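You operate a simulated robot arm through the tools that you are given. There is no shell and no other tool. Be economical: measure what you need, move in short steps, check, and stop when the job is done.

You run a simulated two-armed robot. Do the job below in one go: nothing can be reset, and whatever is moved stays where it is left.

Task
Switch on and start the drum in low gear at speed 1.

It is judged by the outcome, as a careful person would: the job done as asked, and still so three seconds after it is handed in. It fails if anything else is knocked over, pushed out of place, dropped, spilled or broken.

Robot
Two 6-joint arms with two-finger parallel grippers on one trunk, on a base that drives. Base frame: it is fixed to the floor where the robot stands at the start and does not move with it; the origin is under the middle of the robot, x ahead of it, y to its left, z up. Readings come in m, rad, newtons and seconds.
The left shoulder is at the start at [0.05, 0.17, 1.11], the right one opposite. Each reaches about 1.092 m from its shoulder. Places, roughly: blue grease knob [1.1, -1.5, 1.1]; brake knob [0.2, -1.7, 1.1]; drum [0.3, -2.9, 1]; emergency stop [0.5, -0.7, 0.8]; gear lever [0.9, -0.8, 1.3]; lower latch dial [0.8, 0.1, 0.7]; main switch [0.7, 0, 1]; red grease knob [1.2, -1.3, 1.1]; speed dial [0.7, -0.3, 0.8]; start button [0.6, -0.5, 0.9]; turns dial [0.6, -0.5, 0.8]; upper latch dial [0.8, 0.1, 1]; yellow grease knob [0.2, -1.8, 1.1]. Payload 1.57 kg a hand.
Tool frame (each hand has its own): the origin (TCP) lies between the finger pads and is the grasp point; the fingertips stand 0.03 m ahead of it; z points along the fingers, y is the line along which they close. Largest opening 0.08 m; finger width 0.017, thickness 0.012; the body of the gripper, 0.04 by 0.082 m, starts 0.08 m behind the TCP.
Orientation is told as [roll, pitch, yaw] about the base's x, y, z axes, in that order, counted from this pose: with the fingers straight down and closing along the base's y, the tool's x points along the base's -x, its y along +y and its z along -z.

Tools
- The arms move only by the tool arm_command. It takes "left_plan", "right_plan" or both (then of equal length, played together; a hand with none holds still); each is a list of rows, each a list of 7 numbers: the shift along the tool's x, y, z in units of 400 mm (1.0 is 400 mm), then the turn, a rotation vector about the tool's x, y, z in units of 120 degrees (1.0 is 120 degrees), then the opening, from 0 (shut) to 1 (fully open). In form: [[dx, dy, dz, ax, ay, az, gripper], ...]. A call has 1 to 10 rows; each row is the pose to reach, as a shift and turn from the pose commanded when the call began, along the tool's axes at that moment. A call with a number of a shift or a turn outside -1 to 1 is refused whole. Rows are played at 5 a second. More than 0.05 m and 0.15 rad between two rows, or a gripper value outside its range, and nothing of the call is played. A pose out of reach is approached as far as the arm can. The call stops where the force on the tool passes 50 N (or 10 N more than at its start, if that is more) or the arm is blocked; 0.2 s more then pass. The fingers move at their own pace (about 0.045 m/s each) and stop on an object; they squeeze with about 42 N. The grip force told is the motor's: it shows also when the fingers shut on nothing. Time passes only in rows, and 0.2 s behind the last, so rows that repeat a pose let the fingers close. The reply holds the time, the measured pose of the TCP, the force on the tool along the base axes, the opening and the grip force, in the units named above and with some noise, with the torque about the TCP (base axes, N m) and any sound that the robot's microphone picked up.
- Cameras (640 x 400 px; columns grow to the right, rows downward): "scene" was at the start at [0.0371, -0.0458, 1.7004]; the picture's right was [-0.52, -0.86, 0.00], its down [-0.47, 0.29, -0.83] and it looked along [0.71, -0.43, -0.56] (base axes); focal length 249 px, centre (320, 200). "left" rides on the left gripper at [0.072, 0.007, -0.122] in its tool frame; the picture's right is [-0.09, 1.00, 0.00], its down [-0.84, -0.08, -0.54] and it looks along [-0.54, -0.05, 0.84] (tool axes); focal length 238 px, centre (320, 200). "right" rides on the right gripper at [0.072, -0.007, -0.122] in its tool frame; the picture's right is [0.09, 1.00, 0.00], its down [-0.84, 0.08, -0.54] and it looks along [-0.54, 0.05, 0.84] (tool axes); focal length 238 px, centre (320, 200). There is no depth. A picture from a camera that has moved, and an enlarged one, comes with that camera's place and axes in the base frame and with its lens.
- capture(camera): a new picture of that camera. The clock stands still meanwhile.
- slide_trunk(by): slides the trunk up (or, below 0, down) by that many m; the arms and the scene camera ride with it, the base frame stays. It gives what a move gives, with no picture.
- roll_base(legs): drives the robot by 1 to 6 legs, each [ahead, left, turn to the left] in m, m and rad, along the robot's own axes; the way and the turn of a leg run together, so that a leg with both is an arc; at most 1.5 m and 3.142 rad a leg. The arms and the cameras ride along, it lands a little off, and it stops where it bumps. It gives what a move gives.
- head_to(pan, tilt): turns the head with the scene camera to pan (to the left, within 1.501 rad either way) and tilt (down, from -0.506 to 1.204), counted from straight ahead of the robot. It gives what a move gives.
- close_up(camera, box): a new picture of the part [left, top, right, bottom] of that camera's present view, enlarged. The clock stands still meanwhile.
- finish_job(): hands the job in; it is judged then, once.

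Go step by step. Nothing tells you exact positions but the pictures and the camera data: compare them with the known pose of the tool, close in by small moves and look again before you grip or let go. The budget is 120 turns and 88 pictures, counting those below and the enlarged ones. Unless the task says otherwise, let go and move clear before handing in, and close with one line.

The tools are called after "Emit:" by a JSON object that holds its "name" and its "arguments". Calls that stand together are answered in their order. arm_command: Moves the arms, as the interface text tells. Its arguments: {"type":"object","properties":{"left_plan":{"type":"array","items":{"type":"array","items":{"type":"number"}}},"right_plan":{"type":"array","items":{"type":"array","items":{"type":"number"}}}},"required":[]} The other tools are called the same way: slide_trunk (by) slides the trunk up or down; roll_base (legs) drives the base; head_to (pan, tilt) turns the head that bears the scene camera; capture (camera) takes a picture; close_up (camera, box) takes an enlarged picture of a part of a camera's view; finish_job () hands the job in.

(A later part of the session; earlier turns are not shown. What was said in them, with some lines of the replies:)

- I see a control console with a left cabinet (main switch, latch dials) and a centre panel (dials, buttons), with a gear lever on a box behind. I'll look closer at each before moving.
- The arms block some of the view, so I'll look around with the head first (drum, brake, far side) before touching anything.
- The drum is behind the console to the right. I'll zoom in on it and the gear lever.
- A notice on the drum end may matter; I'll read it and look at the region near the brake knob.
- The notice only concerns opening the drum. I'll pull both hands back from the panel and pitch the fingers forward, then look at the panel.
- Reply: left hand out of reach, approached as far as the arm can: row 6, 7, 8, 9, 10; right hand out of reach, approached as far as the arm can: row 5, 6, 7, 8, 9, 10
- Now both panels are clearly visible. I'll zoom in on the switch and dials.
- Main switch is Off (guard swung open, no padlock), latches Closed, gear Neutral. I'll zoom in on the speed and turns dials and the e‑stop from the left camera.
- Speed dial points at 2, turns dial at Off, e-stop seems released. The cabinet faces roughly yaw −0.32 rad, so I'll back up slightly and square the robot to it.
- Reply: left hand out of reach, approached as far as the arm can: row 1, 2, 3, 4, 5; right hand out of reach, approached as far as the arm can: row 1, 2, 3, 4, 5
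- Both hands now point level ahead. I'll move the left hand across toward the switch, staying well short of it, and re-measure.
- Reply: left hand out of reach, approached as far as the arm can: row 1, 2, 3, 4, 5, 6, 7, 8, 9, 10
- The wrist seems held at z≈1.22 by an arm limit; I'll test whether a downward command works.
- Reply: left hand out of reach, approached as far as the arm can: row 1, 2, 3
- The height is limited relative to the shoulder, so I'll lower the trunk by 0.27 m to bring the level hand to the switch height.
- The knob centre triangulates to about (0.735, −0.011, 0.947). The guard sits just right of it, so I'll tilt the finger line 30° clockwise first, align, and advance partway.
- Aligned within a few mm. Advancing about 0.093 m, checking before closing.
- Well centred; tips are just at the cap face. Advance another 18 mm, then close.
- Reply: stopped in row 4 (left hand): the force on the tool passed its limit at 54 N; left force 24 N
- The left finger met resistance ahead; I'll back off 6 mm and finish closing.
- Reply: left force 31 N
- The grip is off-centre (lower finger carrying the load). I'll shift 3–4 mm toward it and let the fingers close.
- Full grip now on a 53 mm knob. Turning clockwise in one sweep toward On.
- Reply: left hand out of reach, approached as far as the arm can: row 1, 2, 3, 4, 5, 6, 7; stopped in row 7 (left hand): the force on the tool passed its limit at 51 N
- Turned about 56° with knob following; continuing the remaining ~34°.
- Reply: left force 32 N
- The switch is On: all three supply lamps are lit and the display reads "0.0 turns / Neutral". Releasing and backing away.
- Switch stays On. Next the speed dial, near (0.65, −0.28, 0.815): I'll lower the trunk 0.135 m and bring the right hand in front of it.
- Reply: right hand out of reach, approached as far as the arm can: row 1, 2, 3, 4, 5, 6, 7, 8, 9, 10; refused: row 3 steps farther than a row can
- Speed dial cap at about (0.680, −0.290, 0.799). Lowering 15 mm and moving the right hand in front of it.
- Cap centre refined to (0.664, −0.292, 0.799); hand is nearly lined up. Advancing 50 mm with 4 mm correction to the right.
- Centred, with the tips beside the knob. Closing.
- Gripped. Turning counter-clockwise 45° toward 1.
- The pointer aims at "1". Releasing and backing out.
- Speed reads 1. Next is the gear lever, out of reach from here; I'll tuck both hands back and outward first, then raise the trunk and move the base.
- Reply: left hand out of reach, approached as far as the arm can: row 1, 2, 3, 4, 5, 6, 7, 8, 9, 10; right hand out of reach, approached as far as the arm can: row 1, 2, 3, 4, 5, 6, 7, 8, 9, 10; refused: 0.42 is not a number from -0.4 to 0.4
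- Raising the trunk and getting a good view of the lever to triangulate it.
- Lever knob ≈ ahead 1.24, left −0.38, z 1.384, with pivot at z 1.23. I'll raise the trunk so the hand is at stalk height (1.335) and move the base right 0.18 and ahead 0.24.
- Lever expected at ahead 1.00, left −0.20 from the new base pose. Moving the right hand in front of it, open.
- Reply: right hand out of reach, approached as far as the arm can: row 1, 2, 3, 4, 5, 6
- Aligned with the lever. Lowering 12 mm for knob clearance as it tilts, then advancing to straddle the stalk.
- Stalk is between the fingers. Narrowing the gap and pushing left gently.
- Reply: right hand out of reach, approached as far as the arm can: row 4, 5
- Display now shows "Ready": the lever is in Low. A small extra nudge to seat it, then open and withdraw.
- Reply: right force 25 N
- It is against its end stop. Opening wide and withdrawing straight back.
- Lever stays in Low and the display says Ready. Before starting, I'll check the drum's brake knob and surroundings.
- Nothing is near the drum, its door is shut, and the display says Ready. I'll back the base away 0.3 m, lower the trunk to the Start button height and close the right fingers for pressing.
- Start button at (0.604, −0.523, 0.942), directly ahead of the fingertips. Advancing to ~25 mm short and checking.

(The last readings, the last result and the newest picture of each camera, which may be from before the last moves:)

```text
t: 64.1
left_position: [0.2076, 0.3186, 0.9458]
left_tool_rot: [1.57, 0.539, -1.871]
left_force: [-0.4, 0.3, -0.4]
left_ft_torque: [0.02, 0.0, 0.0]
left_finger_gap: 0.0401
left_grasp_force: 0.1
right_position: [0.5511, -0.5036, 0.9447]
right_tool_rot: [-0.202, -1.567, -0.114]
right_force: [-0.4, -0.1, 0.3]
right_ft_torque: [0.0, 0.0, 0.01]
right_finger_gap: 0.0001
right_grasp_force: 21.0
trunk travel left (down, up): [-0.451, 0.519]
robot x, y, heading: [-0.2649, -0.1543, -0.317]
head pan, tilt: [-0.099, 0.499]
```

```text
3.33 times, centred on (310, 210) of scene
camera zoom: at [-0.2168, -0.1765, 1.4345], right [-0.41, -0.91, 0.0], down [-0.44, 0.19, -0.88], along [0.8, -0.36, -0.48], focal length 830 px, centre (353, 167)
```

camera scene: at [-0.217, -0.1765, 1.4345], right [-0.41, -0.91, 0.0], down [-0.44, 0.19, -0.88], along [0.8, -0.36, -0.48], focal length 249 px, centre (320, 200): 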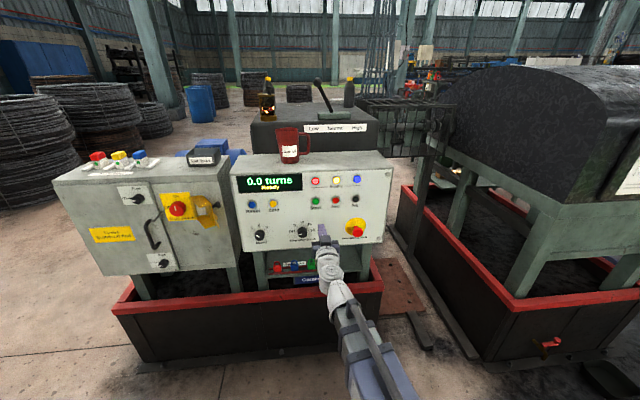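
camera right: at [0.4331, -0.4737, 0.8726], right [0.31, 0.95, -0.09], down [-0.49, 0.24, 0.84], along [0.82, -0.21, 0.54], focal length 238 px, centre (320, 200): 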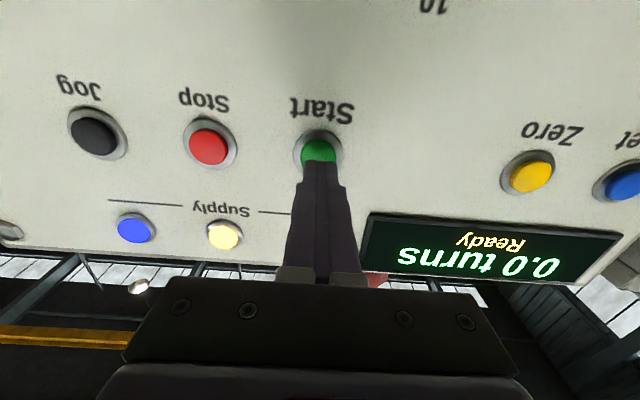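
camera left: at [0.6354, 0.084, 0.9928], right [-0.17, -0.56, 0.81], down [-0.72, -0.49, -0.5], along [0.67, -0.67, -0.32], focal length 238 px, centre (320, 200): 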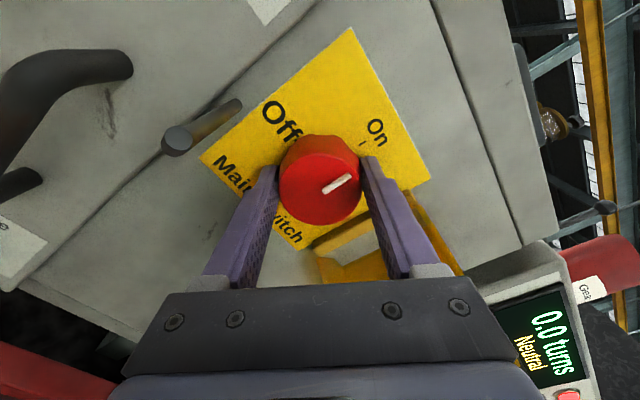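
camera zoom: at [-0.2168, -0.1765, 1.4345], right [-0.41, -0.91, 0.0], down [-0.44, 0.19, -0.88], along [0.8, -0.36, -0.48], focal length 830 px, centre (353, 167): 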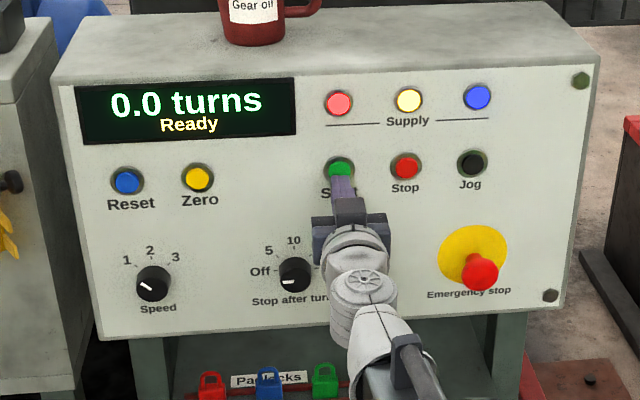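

Fingertips are lined up on Start. Pressing gently.

Emit:
{"name": "arm_command", "arguments": {"right_plan": [[0, 0, 0.025, 0, 0, 0, 0], [0, 0, 0.045, 0, 0, 0, 0], [0, 0, 0.06, 0, 0, 0, 0], [0, 0, 0.07, 0, 0, 0, 0]]}}

Emit:
{"name": "close_up", "arguments": {"camera": "scene", "box": [220, 150, 400, 270]}}

```text
t: 65.1
left_position: [0.2064, 0.3182, 0.9463]
left_tool_rot: [1.567, 0.538, -1.871]
left_force: [0.9, 0.4, -0.3]
left_ft_torque: [0.02, 0.02, 0.01]
left_finger_gap: 0.0403
left_grasp_force: 0.1
right_position: [0.5736, -0.5125, 0.9461]
right_tool_rot: [-0.15, -1.568, -0.167]
right_force: [-21.0, 8.1, -9.5]
right_ft_torque: [0.13, 0.29, 0.01]
right_finger_gap: 0.0
right_grasp_force: 21.2
trunk travel left (down, up): [-0.451, 0.519]
robot x, y, heading: [-0.2677, -0.1564, -0.319]
head pan, tilt: [-0.099, 0.499]
heard: click
```

```text
3.33 times, centred on (310, 210) of scene
camera zoom: at [-0.2183, -0.176, 1.4343], right [-0.41, -0.91, 0.0], down [-0.44, 0.19, -0.88], along [0.8, -0.36, -0.48], focal length 830 px, centre (353, 167)
```

zoom: 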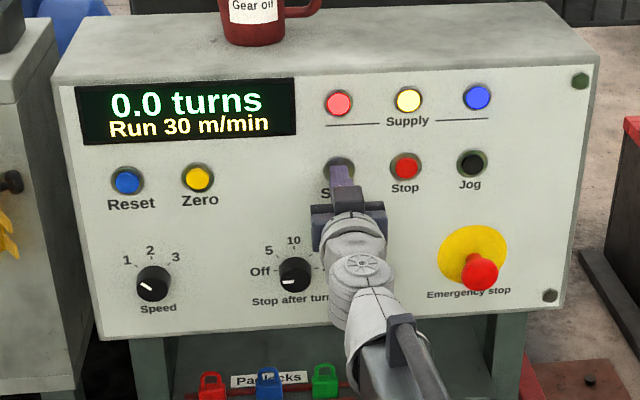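

A click, and the display reads "Run 30 m/min". Releasing the button and moving clear, then checking it keeps running.

Emit:
{"name": "arm_command", "arguments": {"right_plan": [[0, 0, -0.06, 0, 0, 0, 0], [0, 0, -0.16, 0, 0, 0, 0], [0, 0, -0.27, 0, 0, 0, 0], [0, 0, -0.38, 0, 0, 0, 0], [0, 0, -0.48, 0, 0, 0, 0], [0, 0, -0.48, 0, 0, 0, 0], [0, 0, -0.48, 0, 0, 0, 0], [0, 0, -0.48, 0, 0, 0, 0], [0, 0, -0.48, 0, 0, 0, 0], [0, 0, -0.48, 0, 0, 0, 0]]}}

Emit:
{"name": "close_up", "arguments": {"camera": "scene", "box": [40, 60, 400, 285]}}

Emit:
{"name": "close_up", "arguments": {"camera": "scene", "box": [220, 150, 400, 270]}}

```text
t: 67.3
left_position: [0.2067, 0.3182, 0.9459]
left_tool_rot: [1.568, 0.538, -1.87]
left_force: [0.4, 0.2, 0.1]
left_ft_torque: [0.04, 0.0, 0.0]
left_finger_gap: 0.0401
left_grasp_force: 0.2
right_position: [0.3924, -0.4543, 0.9458]
right_tool_rot: [-0.273, -1.567, -0.042]
right_force: [0.1, 1.1, 0.0]
right_ft_torque: [-0.03, -0.01, -0.01]
right_finger_gap: 0.0
right_grasp_force: 21.4
trunk travel left (down, up): [-0.451, 0.519]
robot x, y, heading: [-0.265, -0.1522, -0.317]
head pan, tilt: [-0.099, 0.499]
```

```text
1.78 times, centred on (220, 172) of scene
camera zoom: at [-0.217, -0.1765, 1.4345], right [-0.41, -0.91, 0.0], down [-0.44, 0.19, -0.88], along [0.8, -0.36, -0.48], focal length 443 px, centre (498, 249)
```

zoom: 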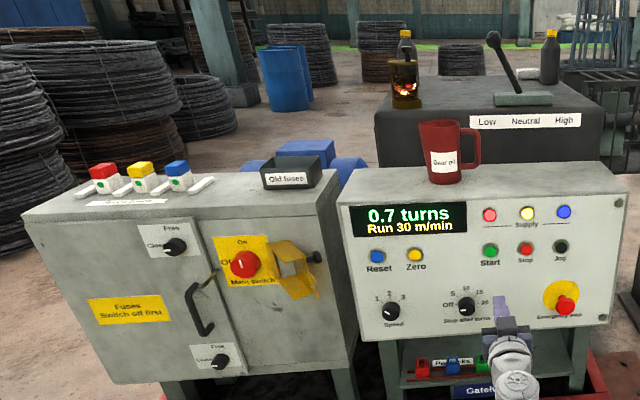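

```text
3.33 times, centred on (310, 210) of scene
camera zoom: at [-0.217, -0.1765, 1.4345], right [-0.41, -0.91, 0.0], down [-0.44, 0.19, -0.88], along [0.8, -0.36, -0.48], focal length 830 px, centre (353, 167)
```

zoom: 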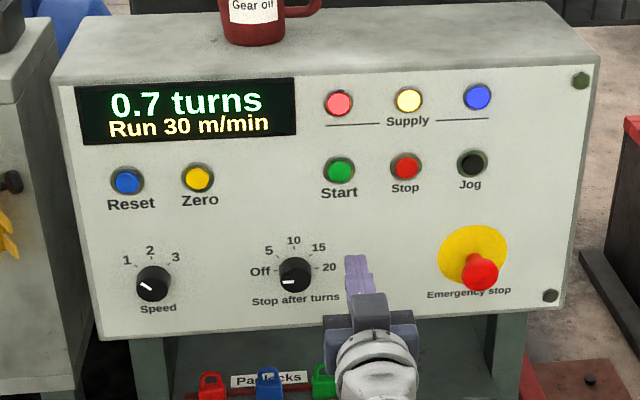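

The drum is turning: the display shows 0.7 turns and "Run 30 m/min", with the lever in Low, the speed dial at 1 and both hands clear. Handing in.

Emit:
{"name": "finish_job", "arguments": {}}

```text
The job is handed in.
```

The drum is switched on and running in low gear at speed 1, at 30 m/min on the display, and nothing else was disturbed.
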